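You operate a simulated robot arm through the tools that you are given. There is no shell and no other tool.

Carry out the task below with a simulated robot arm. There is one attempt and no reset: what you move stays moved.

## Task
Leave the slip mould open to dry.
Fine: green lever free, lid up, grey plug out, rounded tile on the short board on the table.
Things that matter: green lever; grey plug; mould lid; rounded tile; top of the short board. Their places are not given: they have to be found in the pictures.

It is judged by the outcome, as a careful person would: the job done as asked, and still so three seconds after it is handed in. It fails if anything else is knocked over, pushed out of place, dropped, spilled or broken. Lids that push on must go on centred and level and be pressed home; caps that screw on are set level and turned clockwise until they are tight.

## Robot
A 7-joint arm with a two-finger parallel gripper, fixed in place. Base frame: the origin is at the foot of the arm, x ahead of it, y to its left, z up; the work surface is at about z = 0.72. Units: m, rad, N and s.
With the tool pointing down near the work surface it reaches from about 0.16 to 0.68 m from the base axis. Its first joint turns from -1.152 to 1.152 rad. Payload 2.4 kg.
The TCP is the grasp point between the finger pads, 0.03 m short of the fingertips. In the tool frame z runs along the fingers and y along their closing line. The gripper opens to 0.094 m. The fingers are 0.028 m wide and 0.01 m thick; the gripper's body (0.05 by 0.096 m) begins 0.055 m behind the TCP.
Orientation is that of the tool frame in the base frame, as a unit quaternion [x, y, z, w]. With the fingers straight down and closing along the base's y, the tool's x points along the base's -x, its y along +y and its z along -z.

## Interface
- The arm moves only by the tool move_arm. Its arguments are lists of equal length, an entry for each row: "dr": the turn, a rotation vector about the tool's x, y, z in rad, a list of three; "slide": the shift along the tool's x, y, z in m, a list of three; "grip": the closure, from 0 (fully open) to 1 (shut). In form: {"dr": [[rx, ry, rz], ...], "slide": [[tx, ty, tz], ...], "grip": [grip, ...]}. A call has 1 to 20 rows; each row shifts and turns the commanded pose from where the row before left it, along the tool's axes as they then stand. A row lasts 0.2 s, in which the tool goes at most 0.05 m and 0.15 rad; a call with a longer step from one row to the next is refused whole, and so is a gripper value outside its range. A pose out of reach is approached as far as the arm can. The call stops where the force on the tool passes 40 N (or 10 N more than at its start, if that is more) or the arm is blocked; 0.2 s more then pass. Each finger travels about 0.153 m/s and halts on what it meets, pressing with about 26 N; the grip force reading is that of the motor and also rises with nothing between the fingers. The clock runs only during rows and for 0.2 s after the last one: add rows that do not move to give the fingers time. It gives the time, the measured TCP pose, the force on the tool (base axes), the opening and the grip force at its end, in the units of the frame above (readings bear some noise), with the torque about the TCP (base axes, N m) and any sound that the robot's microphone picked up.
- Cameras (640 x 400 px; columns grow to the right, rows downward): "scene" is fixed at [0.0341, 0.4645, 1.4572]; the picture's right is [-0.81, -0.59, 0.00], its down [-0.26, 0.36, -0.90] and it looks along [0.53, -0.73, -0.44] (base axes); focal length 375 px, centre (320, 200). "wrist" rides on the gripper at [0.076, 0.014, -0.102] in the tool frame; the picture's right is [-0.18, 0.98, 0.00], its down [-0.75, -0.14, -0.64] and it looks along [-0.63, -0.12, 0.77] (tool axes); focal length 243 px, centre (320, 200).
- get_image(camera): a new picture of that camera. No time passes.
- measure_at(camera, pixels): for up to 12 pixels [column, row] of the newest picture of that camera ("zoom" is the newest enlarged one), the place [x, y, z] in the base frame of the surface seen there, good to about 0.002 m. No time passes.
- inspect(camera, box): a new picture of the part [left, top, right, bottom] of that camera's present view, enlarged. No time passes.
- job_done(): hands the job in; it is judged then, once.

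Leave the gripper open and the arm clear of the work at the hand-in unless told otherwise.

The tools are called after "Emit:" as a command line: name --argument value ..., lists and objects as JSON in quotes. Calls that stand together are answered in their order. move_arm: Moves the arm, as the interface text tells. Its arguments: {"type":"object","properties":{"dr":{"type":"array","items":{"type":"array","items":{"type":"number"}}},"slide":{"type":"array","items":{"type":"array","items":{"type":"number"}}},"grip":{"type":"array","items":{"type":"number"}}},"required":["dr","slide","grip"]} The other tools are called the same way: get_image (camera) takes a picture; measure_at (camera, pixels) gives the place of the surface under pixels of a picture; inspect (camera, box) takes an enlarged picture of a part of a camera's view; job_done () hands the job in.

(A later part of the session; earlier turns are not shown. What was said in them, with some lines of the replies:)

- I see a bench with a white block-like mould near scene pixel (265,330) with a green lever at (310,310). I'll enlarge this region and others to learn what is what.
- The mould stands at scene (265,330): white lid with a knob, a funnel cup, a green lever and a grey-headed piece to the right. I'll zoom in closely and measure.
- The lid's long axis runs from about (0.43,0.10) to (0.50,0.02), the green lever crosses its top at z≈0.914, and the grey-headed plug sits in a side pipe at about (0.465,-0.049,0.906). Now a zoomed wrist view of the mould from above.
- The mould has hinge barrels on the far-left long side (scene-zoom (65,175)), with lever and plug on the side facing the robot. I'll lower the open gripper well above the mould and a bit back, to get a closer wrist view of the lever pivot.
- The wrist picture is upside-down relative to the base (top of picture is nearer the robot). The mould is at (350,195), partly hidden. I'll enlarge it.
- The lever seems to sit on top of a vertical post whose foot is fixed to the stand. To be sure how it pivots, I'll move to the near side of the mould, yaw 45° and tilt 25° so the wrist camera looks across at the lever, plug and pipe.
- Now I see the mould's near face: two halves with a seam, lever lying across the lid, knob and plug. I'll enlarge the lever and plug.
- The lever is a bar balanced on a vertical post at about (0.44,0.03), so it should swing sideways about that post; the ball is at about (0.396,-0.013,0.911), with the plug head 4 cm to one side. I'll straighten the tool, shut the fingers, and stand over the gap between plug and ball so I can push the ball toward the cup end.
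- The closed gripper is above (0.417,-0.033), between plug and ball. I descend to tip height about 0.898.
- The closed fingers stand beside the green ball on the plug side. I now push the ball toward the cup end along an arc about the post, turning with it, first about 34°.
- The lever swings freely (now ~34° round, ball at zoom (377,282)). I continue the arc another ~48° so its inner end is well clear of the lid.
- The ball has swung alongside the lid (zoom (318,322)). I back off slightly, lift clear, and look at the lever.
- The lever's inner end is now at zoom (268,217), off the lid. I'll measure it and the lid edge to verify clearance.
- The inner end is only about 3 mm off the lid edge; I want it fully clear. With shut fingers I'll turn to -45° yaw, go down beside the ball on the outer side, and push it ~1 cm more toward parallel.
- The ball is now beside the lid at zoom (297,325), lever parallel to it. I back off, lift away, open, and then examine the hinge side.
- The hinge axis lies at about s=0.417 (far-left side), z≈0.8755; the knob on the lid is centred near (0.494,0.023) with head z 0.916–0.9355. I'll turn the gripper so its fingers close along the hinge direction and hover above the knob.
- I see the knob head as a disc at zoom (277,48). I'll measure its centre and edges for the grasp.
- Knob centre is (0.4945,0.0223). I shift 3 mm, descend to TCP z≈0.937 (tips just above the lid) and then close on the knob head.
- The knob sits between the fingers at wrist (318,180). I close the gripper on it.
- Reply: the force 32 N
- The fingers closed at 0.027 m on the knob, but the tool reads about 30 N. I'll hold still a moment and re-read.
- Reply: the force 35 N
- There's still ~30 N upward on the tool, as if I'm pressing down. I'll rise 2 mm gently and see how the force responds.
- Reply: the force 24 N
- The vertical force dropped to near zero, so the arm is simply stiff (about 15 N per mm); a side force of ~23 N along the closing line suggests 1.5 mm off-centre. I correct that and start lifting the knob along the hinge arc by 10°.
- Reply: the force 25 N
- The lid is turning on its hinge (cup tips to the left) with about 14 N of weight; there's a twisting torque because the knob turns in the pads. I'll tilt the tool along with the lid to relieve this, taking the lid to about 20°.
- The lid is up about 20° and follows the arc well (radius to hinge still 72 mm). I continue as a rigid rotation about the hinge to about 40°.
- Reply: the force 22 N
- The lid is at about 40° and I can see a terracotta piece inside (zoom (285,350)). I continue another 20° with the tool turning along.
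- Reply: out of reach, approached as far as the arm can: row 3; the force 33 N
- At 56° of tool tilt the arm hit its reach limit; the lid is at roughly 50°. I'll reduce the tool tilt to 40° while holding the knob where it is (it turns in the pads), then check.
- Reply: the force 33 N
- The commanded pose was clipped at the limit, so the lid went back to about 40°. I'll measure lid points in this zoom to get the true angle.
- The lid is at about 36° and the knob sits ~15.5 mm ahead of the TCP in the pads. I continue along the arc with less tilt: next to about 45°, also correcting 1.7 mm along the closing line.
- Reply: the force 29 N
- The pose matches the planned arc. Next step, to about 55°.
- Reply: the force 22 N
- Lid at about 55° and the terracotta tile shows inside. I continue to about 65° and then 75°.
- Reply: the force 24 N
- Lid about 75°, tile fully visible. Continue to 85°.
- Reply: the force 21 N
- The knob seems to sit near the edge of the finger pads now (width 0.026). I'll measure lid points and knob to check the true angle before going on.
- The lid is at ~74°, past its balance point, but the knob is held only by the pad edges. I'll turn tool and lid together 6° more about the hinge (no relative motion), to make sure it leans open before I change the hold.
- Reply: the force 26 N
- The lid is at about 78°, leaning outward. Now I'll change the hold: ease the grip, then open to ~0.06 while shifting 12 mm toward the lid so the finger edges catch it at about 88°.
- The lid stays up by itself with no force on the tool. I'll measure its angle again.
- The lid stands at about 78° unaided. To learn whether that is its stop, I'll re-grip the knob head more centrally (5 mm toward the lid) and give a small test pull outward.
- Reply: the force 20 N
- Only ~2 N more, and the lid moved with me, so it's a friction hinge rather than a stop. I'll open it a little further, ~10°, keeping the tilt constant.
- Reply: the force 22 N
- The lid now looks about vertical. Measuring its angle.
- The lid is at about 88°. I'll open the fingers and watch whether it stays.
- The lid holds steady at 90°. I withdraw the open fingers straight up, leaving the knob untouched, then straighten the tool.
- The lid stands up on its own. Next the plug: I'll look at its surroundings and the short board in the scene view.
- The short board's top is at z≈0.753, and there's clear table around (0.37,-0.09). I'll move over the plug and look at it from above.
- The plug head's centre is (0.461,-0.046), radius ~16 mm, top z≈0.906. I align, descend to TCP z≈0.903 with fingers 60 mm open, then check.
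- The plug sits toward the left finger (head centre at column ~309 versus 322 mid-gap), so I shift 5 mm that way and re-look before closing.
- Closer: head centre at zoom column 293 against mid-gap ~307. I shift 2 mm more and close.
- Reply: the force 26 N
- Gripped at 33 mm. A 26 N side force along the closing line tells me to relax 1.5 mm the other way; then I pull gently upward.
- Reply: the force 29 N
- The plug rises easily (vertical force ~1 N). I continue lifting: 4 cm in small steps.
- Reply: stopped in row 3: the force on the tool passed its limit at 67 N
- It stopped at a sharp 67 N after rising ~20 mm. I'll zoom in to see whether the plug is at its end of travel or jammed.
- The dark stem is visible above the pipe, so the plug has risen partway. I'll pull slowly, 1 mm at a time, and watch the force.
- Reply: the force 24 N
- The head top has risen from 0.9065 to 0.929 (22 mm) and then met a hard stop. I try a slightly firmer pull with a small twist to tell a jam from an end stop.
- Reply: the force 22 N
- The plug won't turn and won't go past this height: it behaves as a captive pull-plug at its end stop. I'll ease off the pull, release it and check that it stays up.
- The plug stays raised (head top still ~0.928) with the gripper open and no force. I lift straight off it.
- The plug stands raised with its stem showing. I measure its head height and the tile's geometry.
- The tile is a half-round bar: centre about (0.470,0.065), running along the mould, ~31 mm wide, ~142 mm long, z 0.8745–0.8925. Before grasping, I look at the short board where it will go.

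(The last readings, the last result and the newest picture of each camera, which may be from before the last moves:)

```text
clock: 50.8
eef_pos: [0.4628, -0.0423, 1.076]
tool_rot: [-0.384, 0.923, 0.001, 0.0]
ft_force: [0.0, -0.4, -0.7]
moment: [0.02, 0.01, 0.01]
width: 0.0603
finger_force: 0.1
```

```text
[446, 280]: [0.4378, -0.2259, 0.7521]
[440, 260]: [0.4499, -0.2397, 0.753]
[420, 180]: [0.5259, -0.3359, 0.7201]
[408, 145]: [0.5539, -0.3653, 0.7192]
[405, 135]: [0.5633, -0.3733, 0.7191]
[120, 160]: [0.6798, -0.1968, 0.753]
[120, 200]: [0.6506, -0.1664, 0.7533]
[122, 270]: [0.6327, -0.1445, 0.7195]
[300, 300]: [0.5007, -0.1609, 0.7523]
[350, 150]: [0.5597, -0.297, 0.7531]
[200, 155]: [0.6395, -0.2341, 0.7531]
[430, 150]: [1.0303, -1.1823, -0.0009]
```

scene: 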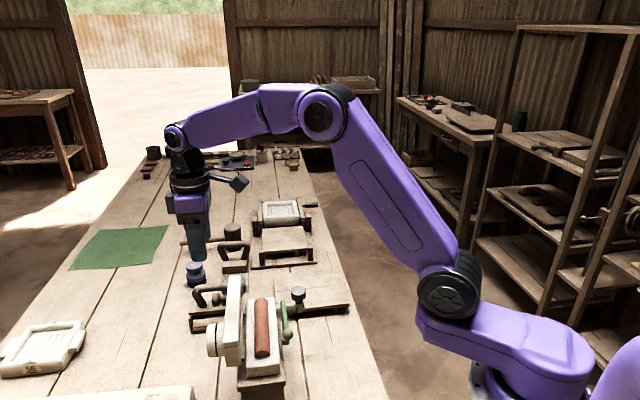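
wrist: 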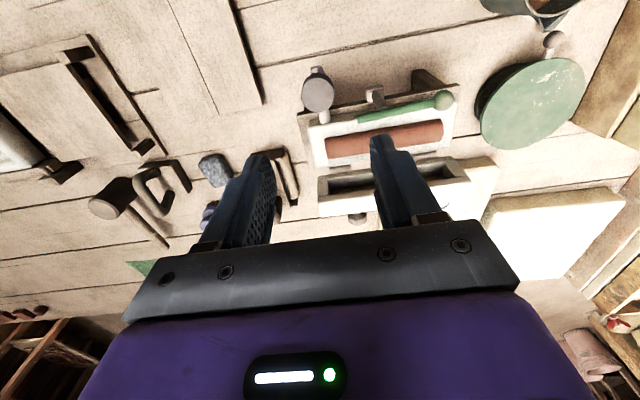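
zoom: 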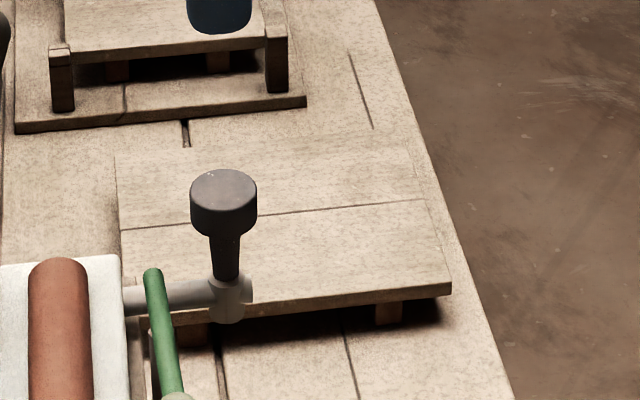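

The board's top spans about 0.193 m along the direction facing away (h) and 0.15 m along u, centre near (0.559,-0.212), z≈0.7535, so the tile should lie turned 90° there. First I rotate the gripper to -45° yaw and hover over the tile's centre with the fingers ~40 mm apart.

Emit:
move_arm --dr '[[0, 0, 0.1428], [0, 0, 0.1428], [0, 0, 0.1428], [0, 0, 0.1428], [0, 0, 0.1428], [0, 0, 0.1428], [0, 0, 0.1428], [0, 0, 0.1428], [0, 0, 0.1428], [0, 0, 0.1428], [0, 0, 0.1428], [0, 0, 0], [0, 0, 0], [0, 0, 0], [0, 0, 0]]' --slide '[[0, 0, 0], [0, 0, 0], [0, 0, 0], [0, 0, 0], [0, 0, 0], [0, 0, 0], [0, 0, 0], [0, 0, 0], [0, 0, 0], [0, 0, 0], [0, 0, 0], [0.0239, 0.0272, 0], [0.0239, 0.0272, 0], [0.0239, 0.0272, 0], [0, 0, 0]]' --grip '[0.36, 0.36, 0.36, 0.36, 0.36, 0.36, 0.36, 0.36, 0.5, 0.58, 0.58, 0.58, 0.58, 0.58, 0.58]'

Emit:
get_image --camera "wrist"

Emit:
inspect --camera "wrist" --box '[220, 20, 440, 180]'

```text
clock: 54.0
eef_pos: [0.4726, 0.0649, 1.0767]
tool_rot: [0.381, 0.925, 0.001, 0.0]
ft_force: [0.2, -0.1, -0.1]
moment: [-0.01, 0.02, 0.0]
width: 0.0395
finger_force: 0.1
```

```text
taken
```

wrist: 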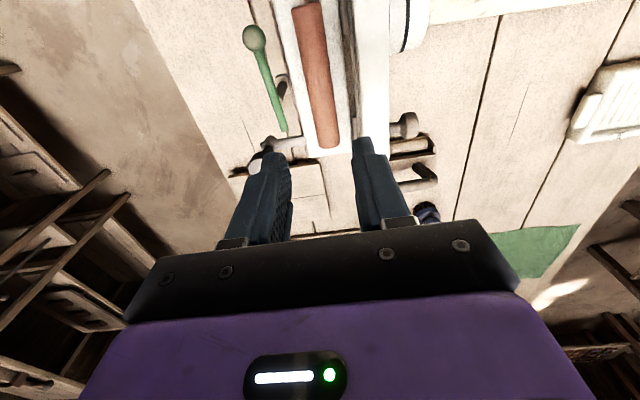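

```text
2.50 times, centred on (330, 100) of wrist
```

zoom: 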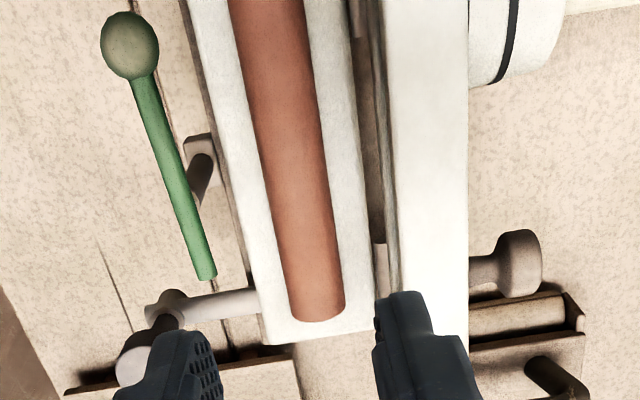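

I check what lies exactly under the TCP (wrist pixel ≈ (320,88)) and the tile edges there.

Emit:
measure_at --camera "wrist" --pixels '[[320, 88], [306, 88], [330, 88], [313, 20], [318, 120], [326, 145], [300, 60], [330, 60], [345, 130], [360, 100]]'

Emit:
measure_at --camera "zoom" --pixels '[[258, 150], [320, 150], [250, 150], [330, 150], [290, 150], [318, 318], [290, 318], [340, 312], [390, 150], [440, 150]]'

```text
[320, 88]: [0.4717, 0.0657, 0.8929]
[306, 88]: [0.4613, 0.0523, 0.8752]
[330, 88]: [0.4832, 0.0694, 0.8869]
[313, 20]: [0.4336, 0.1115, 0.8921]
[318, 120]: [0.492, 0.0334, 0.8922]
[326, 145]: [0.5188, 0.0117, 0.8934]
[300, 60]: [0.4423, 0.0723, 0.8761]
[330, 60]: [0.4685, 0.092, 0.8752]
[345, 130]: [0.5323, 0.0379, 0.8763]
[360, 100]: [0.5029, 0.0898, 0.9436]
```

```text
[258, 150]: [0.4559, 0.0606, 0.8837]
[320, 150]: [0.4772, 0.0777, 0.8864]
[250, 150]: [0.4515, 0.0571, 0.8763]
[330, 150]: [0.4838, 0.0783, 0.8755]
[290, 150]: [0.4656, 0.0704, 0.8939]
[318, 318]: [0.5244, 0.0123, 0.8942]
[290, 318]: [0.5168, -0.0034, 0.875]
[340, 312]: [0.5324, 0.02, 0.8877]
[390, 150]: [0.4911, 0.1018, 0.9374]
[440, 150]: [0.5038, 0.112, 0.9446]
```

The TCP is over the tile's axis (within ~1.5 mm), and the lid's inner face is at s≈0.419, leaving ~6 mm beside the outer finger. I correct slightly and descend to TCP z≈0.935, just above the tile, and re-check.

Emit:
move_arm --dr '[[0, 0, 0], [0, 0, 0], [0, 0, 0], [0, 0, 0], [0, 0, 0], [0, 0, 0]]' --slide '[[-0.0025, -0.0015, 0], [0, 0, 0.045], [0, 0, 0.045], [0, 0, 0.03], [0, 0, 0.021], [0, 0, 0]]' --grip '[0.58, 0.58, 0.58, 0.58, 0.58, 0.58]'

Emit:
get_image --camera "wrist"

Emit:
inspect --camera "wrist" --box '[220, 80, 440, 240]'

Emit:
inspect --camera "scene" --box '[220, 260, 320, 360]'

```text
clock: 55.4
eef_pos: [0.4732, 0.06, 0.9364]
tool_rot: [0.381, 0.924, 0.001, 0.0]
ft_force: [-0.2, -0.6, -0.4]
moment: [-0.03, 0.01, 0.0]
width: 0.0394
finger_force: 0.0
```

```text
taken
```

wrist: 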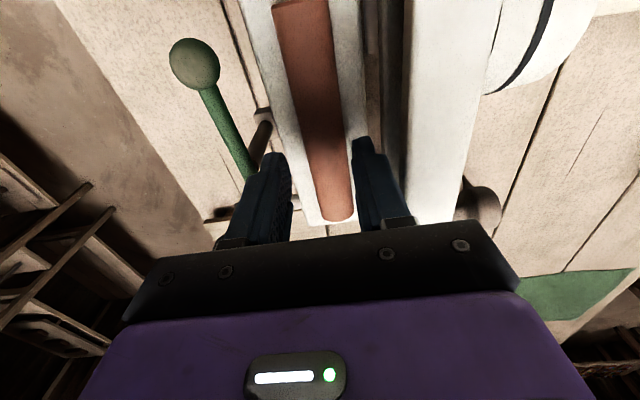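

```text
2.50 times, centred on (330, 160) of wrist
```

zoom: 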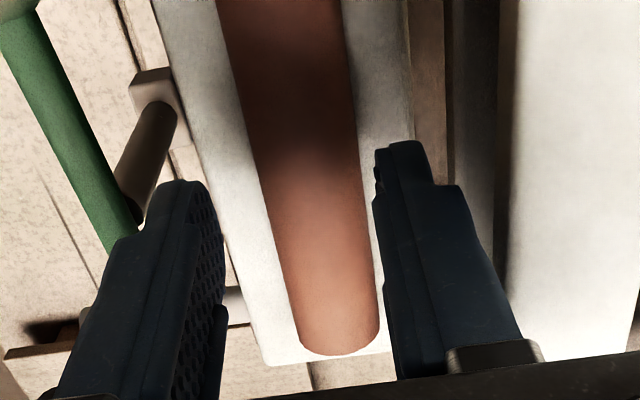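

```text
4.00 times, centred on (270, 310) of scene
```

zoom: 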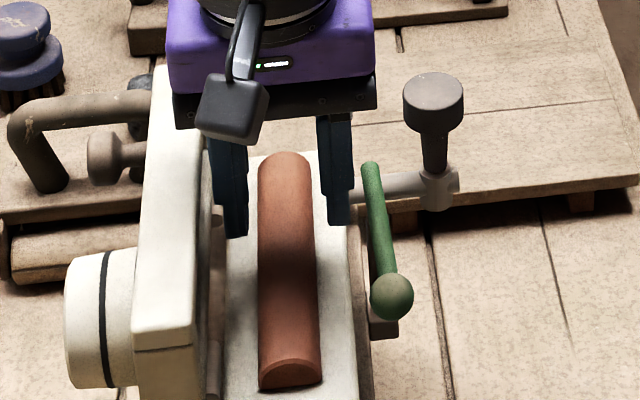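

The fingers straddle the tile. I verify the lateral centring with measurements in a fresh wrist zoom.

Emit:
inspect --camera "wrist" --box '[260, 100, 390, 190]'

Emit:
measure_at --camera "zoom" --pixels '[[295, 232], [200, 232], [210, 232], [220, 232], [230, 232], [420, 232], [430, 232], [440, 232], [410, 232], [300, 100], [150, 380], [520, 330]]'

```text
4.44 times, centred on (325, 145) of wrist
```

zoom: 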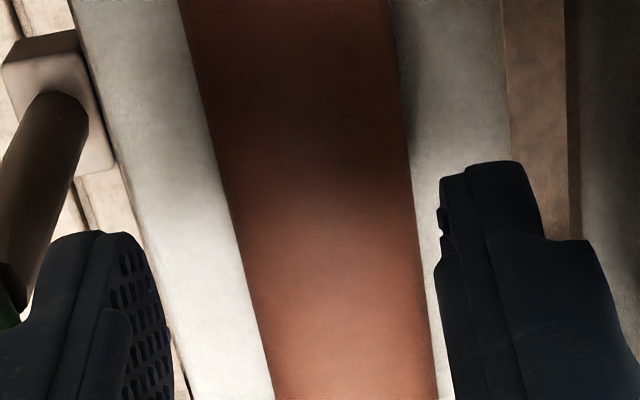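

```text
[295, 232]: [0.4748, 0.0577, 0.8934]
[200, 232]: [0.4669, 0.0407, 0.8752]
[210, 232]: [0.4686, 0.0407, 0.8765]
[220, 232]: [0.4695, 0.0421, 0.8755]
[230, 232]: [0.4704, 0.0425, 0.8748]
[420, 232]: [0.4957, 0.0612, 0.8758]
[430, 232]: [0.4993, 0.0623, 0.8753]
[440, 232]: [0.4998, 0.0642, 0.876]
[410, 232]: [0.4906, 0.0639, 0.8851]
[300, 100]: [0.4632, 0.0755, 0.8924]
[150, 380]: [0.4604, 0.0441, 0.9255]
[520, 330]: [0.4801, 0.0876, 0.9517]
```

Centring is within about 1 mm. I descend the last 28 mm so the tips are just above the mould base, watching the force.

Emit:
move_arm --dr '[[0, 0, 0], [0, 0, 0], [0, 0, 0], [0, 0, 0]]' --slide '[[0, 0, 0.012], [0, 0, 0.01], [0, 0, 0.006], [0, 0, 0]]' --grip '[0.58, 0.58, 0.58, 0.58]'

Emit:
inspect --camera "scene" --box '[220, 260, 320, 360]'

```text
clock: 56.4
eef_pos: [0.4727, 0.0615, 0.9067]
tool_rot: [0.381, 0.925, 0.001, -0.001]
ft_force: [-0.5, 0.0, 0.9]
moment: [-0.01, -0.01, -0.02]
width: 0.0397
finger_force: 0.1
```

```text
4.00 times, centred on (270, 310) of scene
```

zoom: 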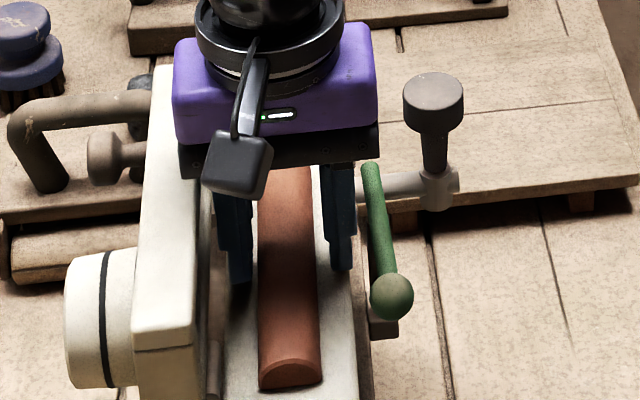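

No contact forces; the fingers straddle the tile, clear of lid and lever. I close on the tile.

Emit:
move_arm --dr '[[0, 0, 0], [0, 0, 0], [0, 0, 0]]' --slide '[[0, 0, 0], [0, 0, 0], [0, 0, 0]]' --grip '[0.68, 1, 1]'

Emit:
inspect --camera "scene" --box '[220, 260, 320, 360]'

```text
clock: 57.1
eef_pos: [0.4711, 0.0622, 0.908]
tool_rot: [0.381, 0.925, 0.001, -0.001]
ft_force: [0.7, 0.7, 0.0]
moment: [-0.05, -0.07, 0.03]
width: 0.0296
finger_force: 26.4
```

```text
4.00 times, centred on (270, 310) of scene
```

zoom: 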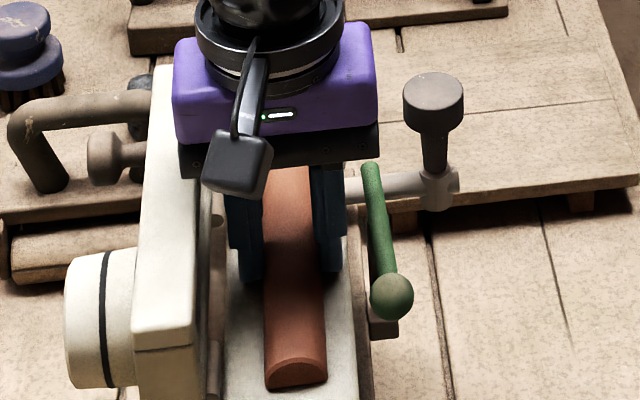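

Gripped at 29.6 mm with no side force. I lift gently 10 mm and check.

Emit:
move_arm --dr '[[0, 0, 0], [0, 0, 0], [0, 0, 0]]' --slide '[[0, 0, -0.004], [0, 0, -0.008], [0, 0, 0]]' --grip '[1, 1, 1]'

Emit:
inspect --camera "scene" --box '[220, 260, 320, 360]'

```text
clock: 58.0
eef_pos: [0.4726, 0.0611, 0.9203]
tool_rot: [0.381, 0.925, 0.0, -0.002]
ft_force: [0.0, 0.4, -0.8]
moment: [-0.01, 0.0, -0.01]
width: 0.0294
finger_force: 25.9
```

```text
4.00 times, centred on (270, 310) of scene
```

zoom: 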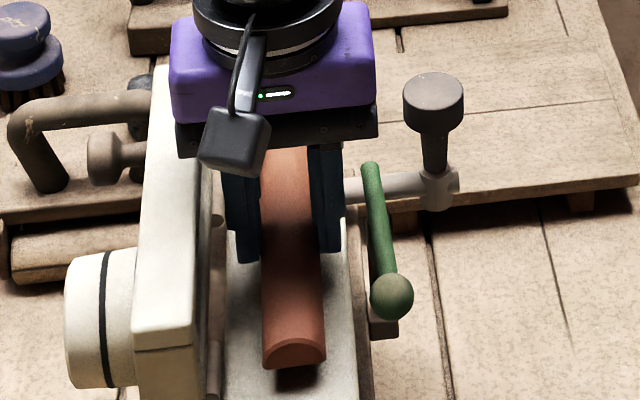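

The tile came away level. I lift it well above everything (TCP ≈1.06), then turn 90° so it will lie along the board.

Emit:
move_arm --dr '[[0, 0, 0], [0, 0, 0], [0, 0, 0], [0, 0, 0], [0, 0, 0], [0, 0, -0.1428], [0, 0, -0.1428], [0, 0, -0.1428], [0, 0, -0.1428], [0, 0, -0.1428], [0, 0, -0.1428], [0, 0, -0.1428], [0, 0, -0.1428], [0, 0, -0.1428], [0, 0, -0.1428], [0, 0, -0.1428], [0, 0, 0]]' --slide '[[0, 0, -0.02], [0, 0, -0.035], [0, 0, -0.035], [0, 0, -0.035], [0, 0, -0.015], [0, 0, 0], [0, 0, 0], [0, 0, 0], [0, 0, 0], [0, 0, 0], [0, 0, 0], [0, 0, 0], [0, 0, 0], [0, 0, 0], [0, 0, 0], [0, 0, 0], [0, 0, 0]]' --grip '[1, 1, 1, 1, 1, 1, 1, 1, 1, 1, 1, 1, 1, 1, 1, 1, 1]'

Emit:
get_image --camera "scene"

```text
clock: 61.5
eef_pos: [0.4719, 0.0603, 1.0604]
tool_rot: [-0.384, 0.923, 0.002, 0.0]
ft_force: [-0.2, -0.3, -1.2]
moment: [-0.01, 0.0, 0.0]
width: 0.0292
finger_force: 26.1
```

```text
taken
```

scene: 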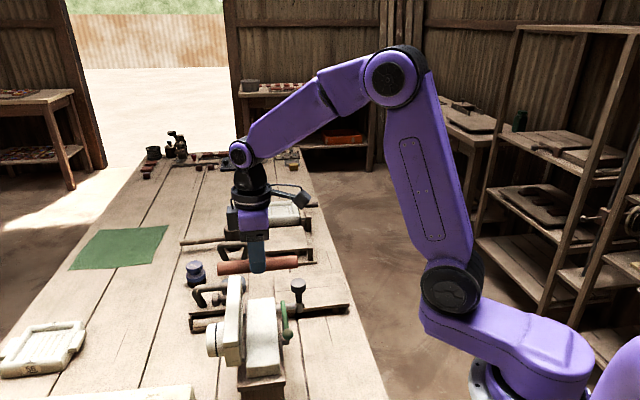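

The tile is held high and level. I carry it over the board's centre at the same height.

Emit:
move_arm --dr '[[0, 0, 0], [0, 0, 0], [0, 0, 0], [0, 0, 0], [0, 0, 0], [0, 0, 0], [0, 0, 0], [0, 0, 0], [0, 0, 0]]' --slide '[[0.0164, -0.0318, 0], [0.0164, -0.0318, 0], [0.0164, -0.0318, 0], [0.0164, -0.0318, 0], [0.0164, -0.0318, 0], [0.0164, -0.0318, 0], [0.0164, -0.0318, 0], [0.0162, -0.0314, 0], [0, 0, 0]]' --grip '[1, 1, 1, 1, 1, 1, 1, 1, 1]'

Emit:
get_image --camera "scene"

Emit:
get_image --camera "wrist"

```text
clock: 63.5
eef_pos: [0.5579, -0.2124, 1.0624]
tool_rot: [-0.385, 0.923, 0.001, -0.001]
ft_force: [0.7, -0.2, -2.0]
moment: [0.02, 0.0, 0.02]
width: 0.0293
finger_force: 26.1
```

```text
taken
```

scene: 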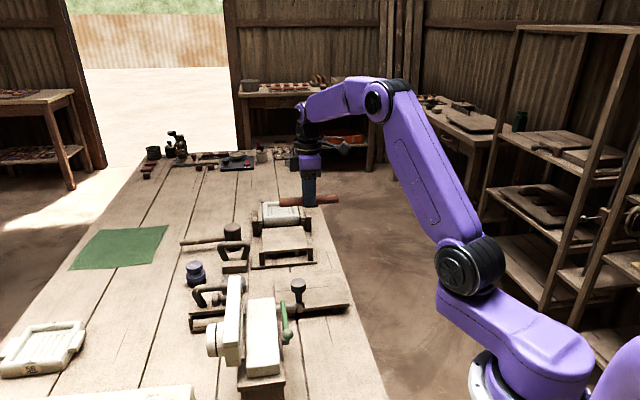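

```text
taken
```

wrist: 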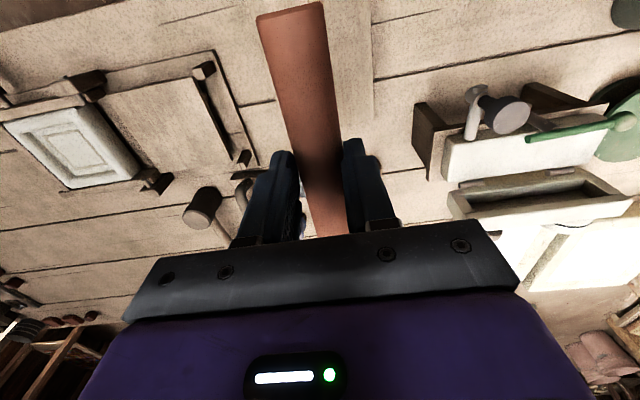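

I'm over the board at (0.558,-0.212). I descend to about 1 cm above it and look.

Emit:
move_arm --dr '[[0, 0, 0], [0, 0, 0], [0, 0, 0], [0, 0, 0], [0, 0, 0], [0, 0, 0], [0, 0, 0], [0, 0, 0], [0, 0, 0]]' --slide '[[0, 0, 0.04], [0, 0, 0.045], [0, 0, 0.045], [0, 0, 0.045], [0, 0, 0.04], [0, 0, 0.025], [0, 0, 0.015], [0, 0, 0.01], [0, 0, 0]]' --grip '[1, 1, 1, 1, 1, 1, 1, 1, 1]'

Emit:
inspect --camera "scene" --box '[270, 230, 380, 330]'

Emit:
get_image --camera "wrist"

```text
clock: 65.5
eef_pos: [0.5579, -0.2125, 0.7934]
tool_rot: [-0.384, 0.923, 0.001, 0.0]
ft_force: [-0.4, -0.7, -1.1]
moment: [-0.01, -0.01, -0.02]
width: 0.0293
finger_force: 25.8
```

```text
4.00 times, centred on (325, 280) of scene
```

zoom: 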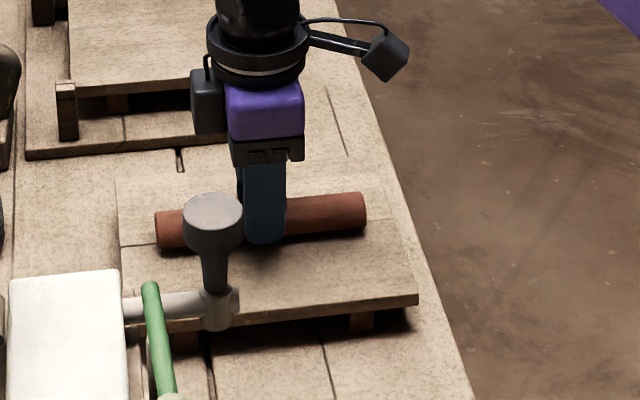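

```text
taken
```

wrist: 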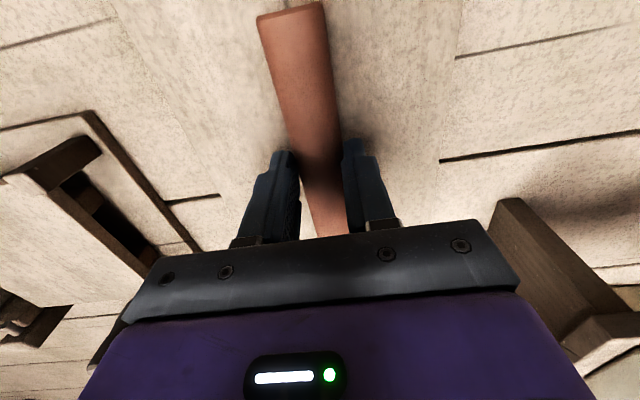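

The tile hovers ~7 mm over the board, well within its edges. I lower in small steps until contact.

Emit:
move_arm --dr '[[0, 0, 0], [0, 0, 0], [0, 0, 0], [0, 0, 0]]' --slide '[[0, 0, 0.002], [0, 0, 0.002], [0, 0, 0.0015], [0, 0, 0]]' --grip '[1, 1, 1, 1]'

```text
clock: 66.5
eef_pos: [0.5596, -0.2125, 0.7886]
tool_rot: [-0.384, 0.923, 0.001, -0.001]
ft_force: [0.2, 0.2, -1.8]
moment: [0.01, 0.0, -0.01]
width: 0.0292
finger_force: 26.5
```

Still free (−1.8 N is just the tile's weight). One millimetre at a time now.

Emit:
move_arm --dr '[[0, 0, 0], [0, 0, 0]]' --slide '[[0, 0, 0.001], [0, 0, 0]]' --grip '[1, 1]'

Emit:
inspect --camera "scene" --box '[290, 270, 350, 310]'

```text
clock: 67.2
eef_pos: [0.5606, -0.2107, 0.7885]
tool_rot: [-0.384, 0.923, 0.001, -0.001]
ft_force: [0.4, 0.0, -1.4]
moment: [0.03, 0.03, 0.03]
width: 0.0295
finger_force: 25.8
```

```text
10.00 times, centred on (320, 290) of scene
```

zoom: 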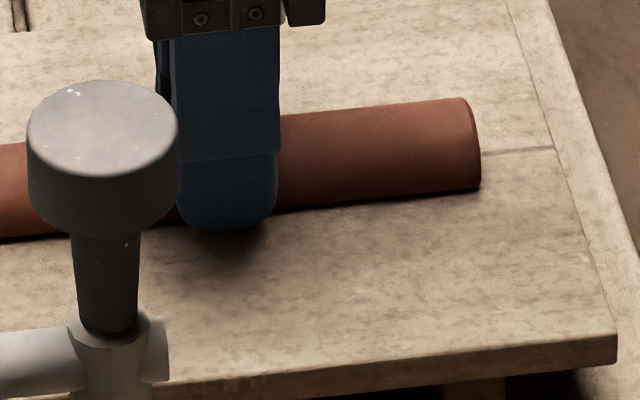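

Emit:
move_arm --dr '[[0, 0, 0], [0, 0, 0]]' --slide '[[0, 0, 0.001], [0, 0, 0]]' --grip '[1, 1]'

```text
clock: 67.8
eef_pos: [0.5596, -0.2112, 0.7879]
tool_rot: [-0.385, 0.923, 0.001, 0.0]
ft_force: [0.1, 0.3, 1.8]
moment: [-0.04, 0.14, -0.03]
width: 0.0295
finger_force: 25.9
```

The vertical force turned positive, so the tile touches the board. I settle it 0.4 mm more and open the fingers.

Emit:
move_arm --dr '[[0, 0, 0], [0, 0, 0], [0, 0, 0], [0, 0, 0]]' --slide '[[0, 0, 0.0004], [0, 0, 0], [0, 0, 0], [0, 0, 0]]' --grip '[1, 0.65, 0.5, 0.5]'

Emit:
inspect --camera "scene" --box '[290, 270, 350, 310]'

```text
clock: 68.8
eef_pos: [0.558, -0.211, 0.7868]
tool_rot: [-0.385, 0.923, 0.002, 0.0]
ft_force: [-0.4, -1.1, 0.2]
moment: [0.0, 0.0, -0.03]
width: 0.047
finger_force: 0.1
```

```text
10.00 times, centred on (320, 290) of scene
```

zoom: 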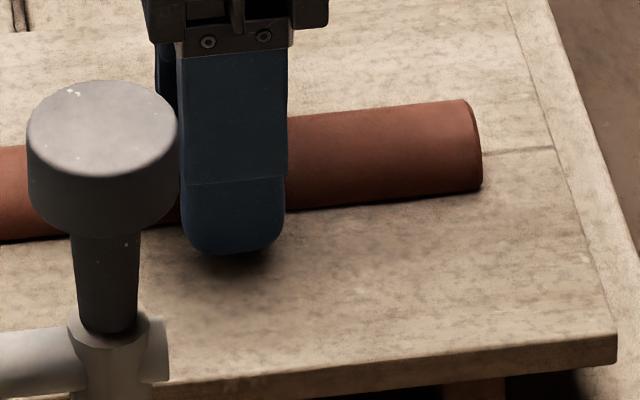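

The tile rests on the board, fingers open at 47 mm. I rise straight up, clear of it, and back away toward the robot.

Emit:
move_arm --dr '[[0, 0, 0], [0, 0, 0], [0, 0, 0], [0, 0, 0], [0, 0, 0], [0, 0, 0], [0, 0, 0], [0, 0, 0], [0, 0, 0], [0, 0, 0], [0, 0, 0], [0, 0, 0]]' --slide '[[0, 0, -0.02], [0, 0, -0.04], [0, 0, -0.045], [0, 0, -0.045], [0, 0, -0.045], [0, 0, -0.045], [0, 0, -0.045], [0.04, 0, 0], [0.04, 0, 0], [0.04, 0, 0], [0.04, 0, 0], [0, 0, 0]]' --grip '[0.5, 0.4, 0.2, 0, 0, 0, 0, 0, 0, 0, 0, 0]'

Emit:
get_image --camera "scene"

Emit:
inspect --camera "scene" --box '[200, 250, 370, 370]'

Emit:
get_image --camera "wrist"

```text
clock: 71.3
eef_pos: [0.4482, -0.3296, 1.0739]
tool_rot: [-0.384, 0.923, 0.001, -0.001]
ft_force: [-1.2, -0.2, 0.4]
moment: [-0.02, -0.02, -0.03]
width: 0.0939
finger_force: 0.2
```

```text
taken
```

scene: 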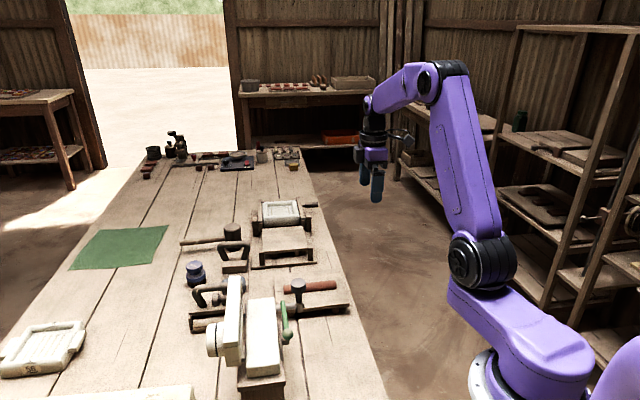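

```text
3.33 times, centred on (285, 310) of scene
```

zoom: 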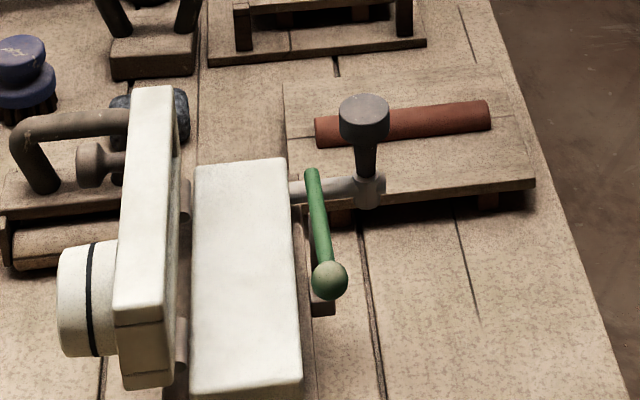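

```text
taken
```

wrist: 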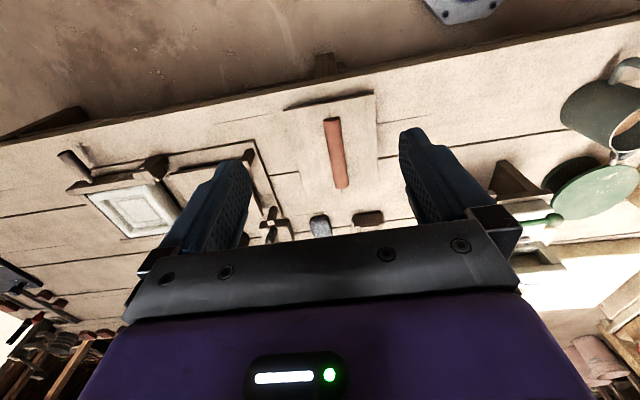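

All four parts look right. I verify with measurements: plug height, lid angle, lever, and tile on the board.

Emit:
measure_at --camera "zoom" --pixels '[[363, 105], [366, 160], [150, 200], [140, 100], [160, 280], [120, 280], [312, 175], [328, 275], [470, 112], [330, 130], [245, 200], [430, 120]]'

Emit:
inspect --camera "scene" --box '[285, 275, 325, 315]'

Emit:
inspect --camera "wrist" --box '[270, 80, 400, 230]'

```text
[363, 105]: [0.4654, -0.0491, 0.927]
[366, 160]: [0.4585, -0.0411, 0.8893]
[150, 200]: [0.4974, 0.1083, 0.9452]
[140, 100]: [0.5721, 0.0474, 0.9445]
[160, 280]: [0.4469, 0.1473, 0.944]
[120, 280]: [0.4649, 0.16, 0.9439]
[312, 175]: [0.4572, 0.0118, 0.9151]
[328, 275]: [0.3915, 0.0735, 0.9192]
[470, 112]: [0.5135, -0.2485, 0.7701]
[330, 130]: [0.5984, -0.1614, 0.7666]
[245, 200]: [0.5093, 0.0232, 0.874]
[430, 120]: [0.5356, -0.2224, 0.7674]
```

```text
10.00 times, centred on (305, 295) of scene
```

zoom: 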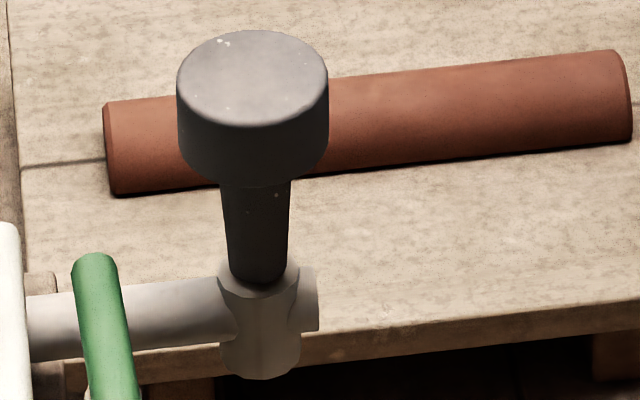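

```text
2.67 times, centred on (335, 155) of wrist
```

zoom: 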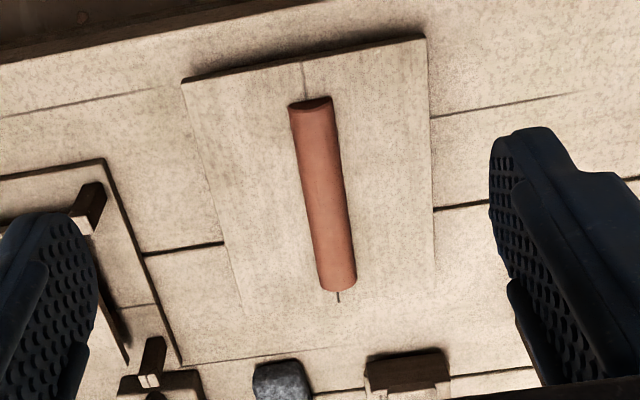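

Checks:
- **Lever:** parallel to the mould and about 88° off the lid.
- **Lid:** standing at 90° and unchanged for 30 s.
- **Plug:** raised 21 mm to its end stop and holding at z=0.927.
- **Tile:** flat on the board, crest z≈0.770, well inside the edges.

Nothing else on the bench has moved, the gripper is open and the arm is clear, so I hand in.

Emit:
job_done

```text
The job is handed in.
```

I've left the slip mould open to dry and handed the job in; I have no verdict back yet.

- **Green lever:** swung about 88° off the lid and now lying parallel to the mould, clear of it.
- **Lid:** up at about 90°. Its hinge holds it there, and it didn't move for 30 s after I let go.
- **Grey plug:** pulled up 21–22 mm to a hard stop. It would not come further or turn, so I took it to be captive at full travel and left it raised. It stays up, but its stem is still in the pipe, so it may not count as "out" if full removal was meant.
- **Rounded tile:** lying flat in the middle of the short board, well inside its edges.

In the last pictures nothing else on the bench had moved. The gripper is open and the arm is clear of the work.
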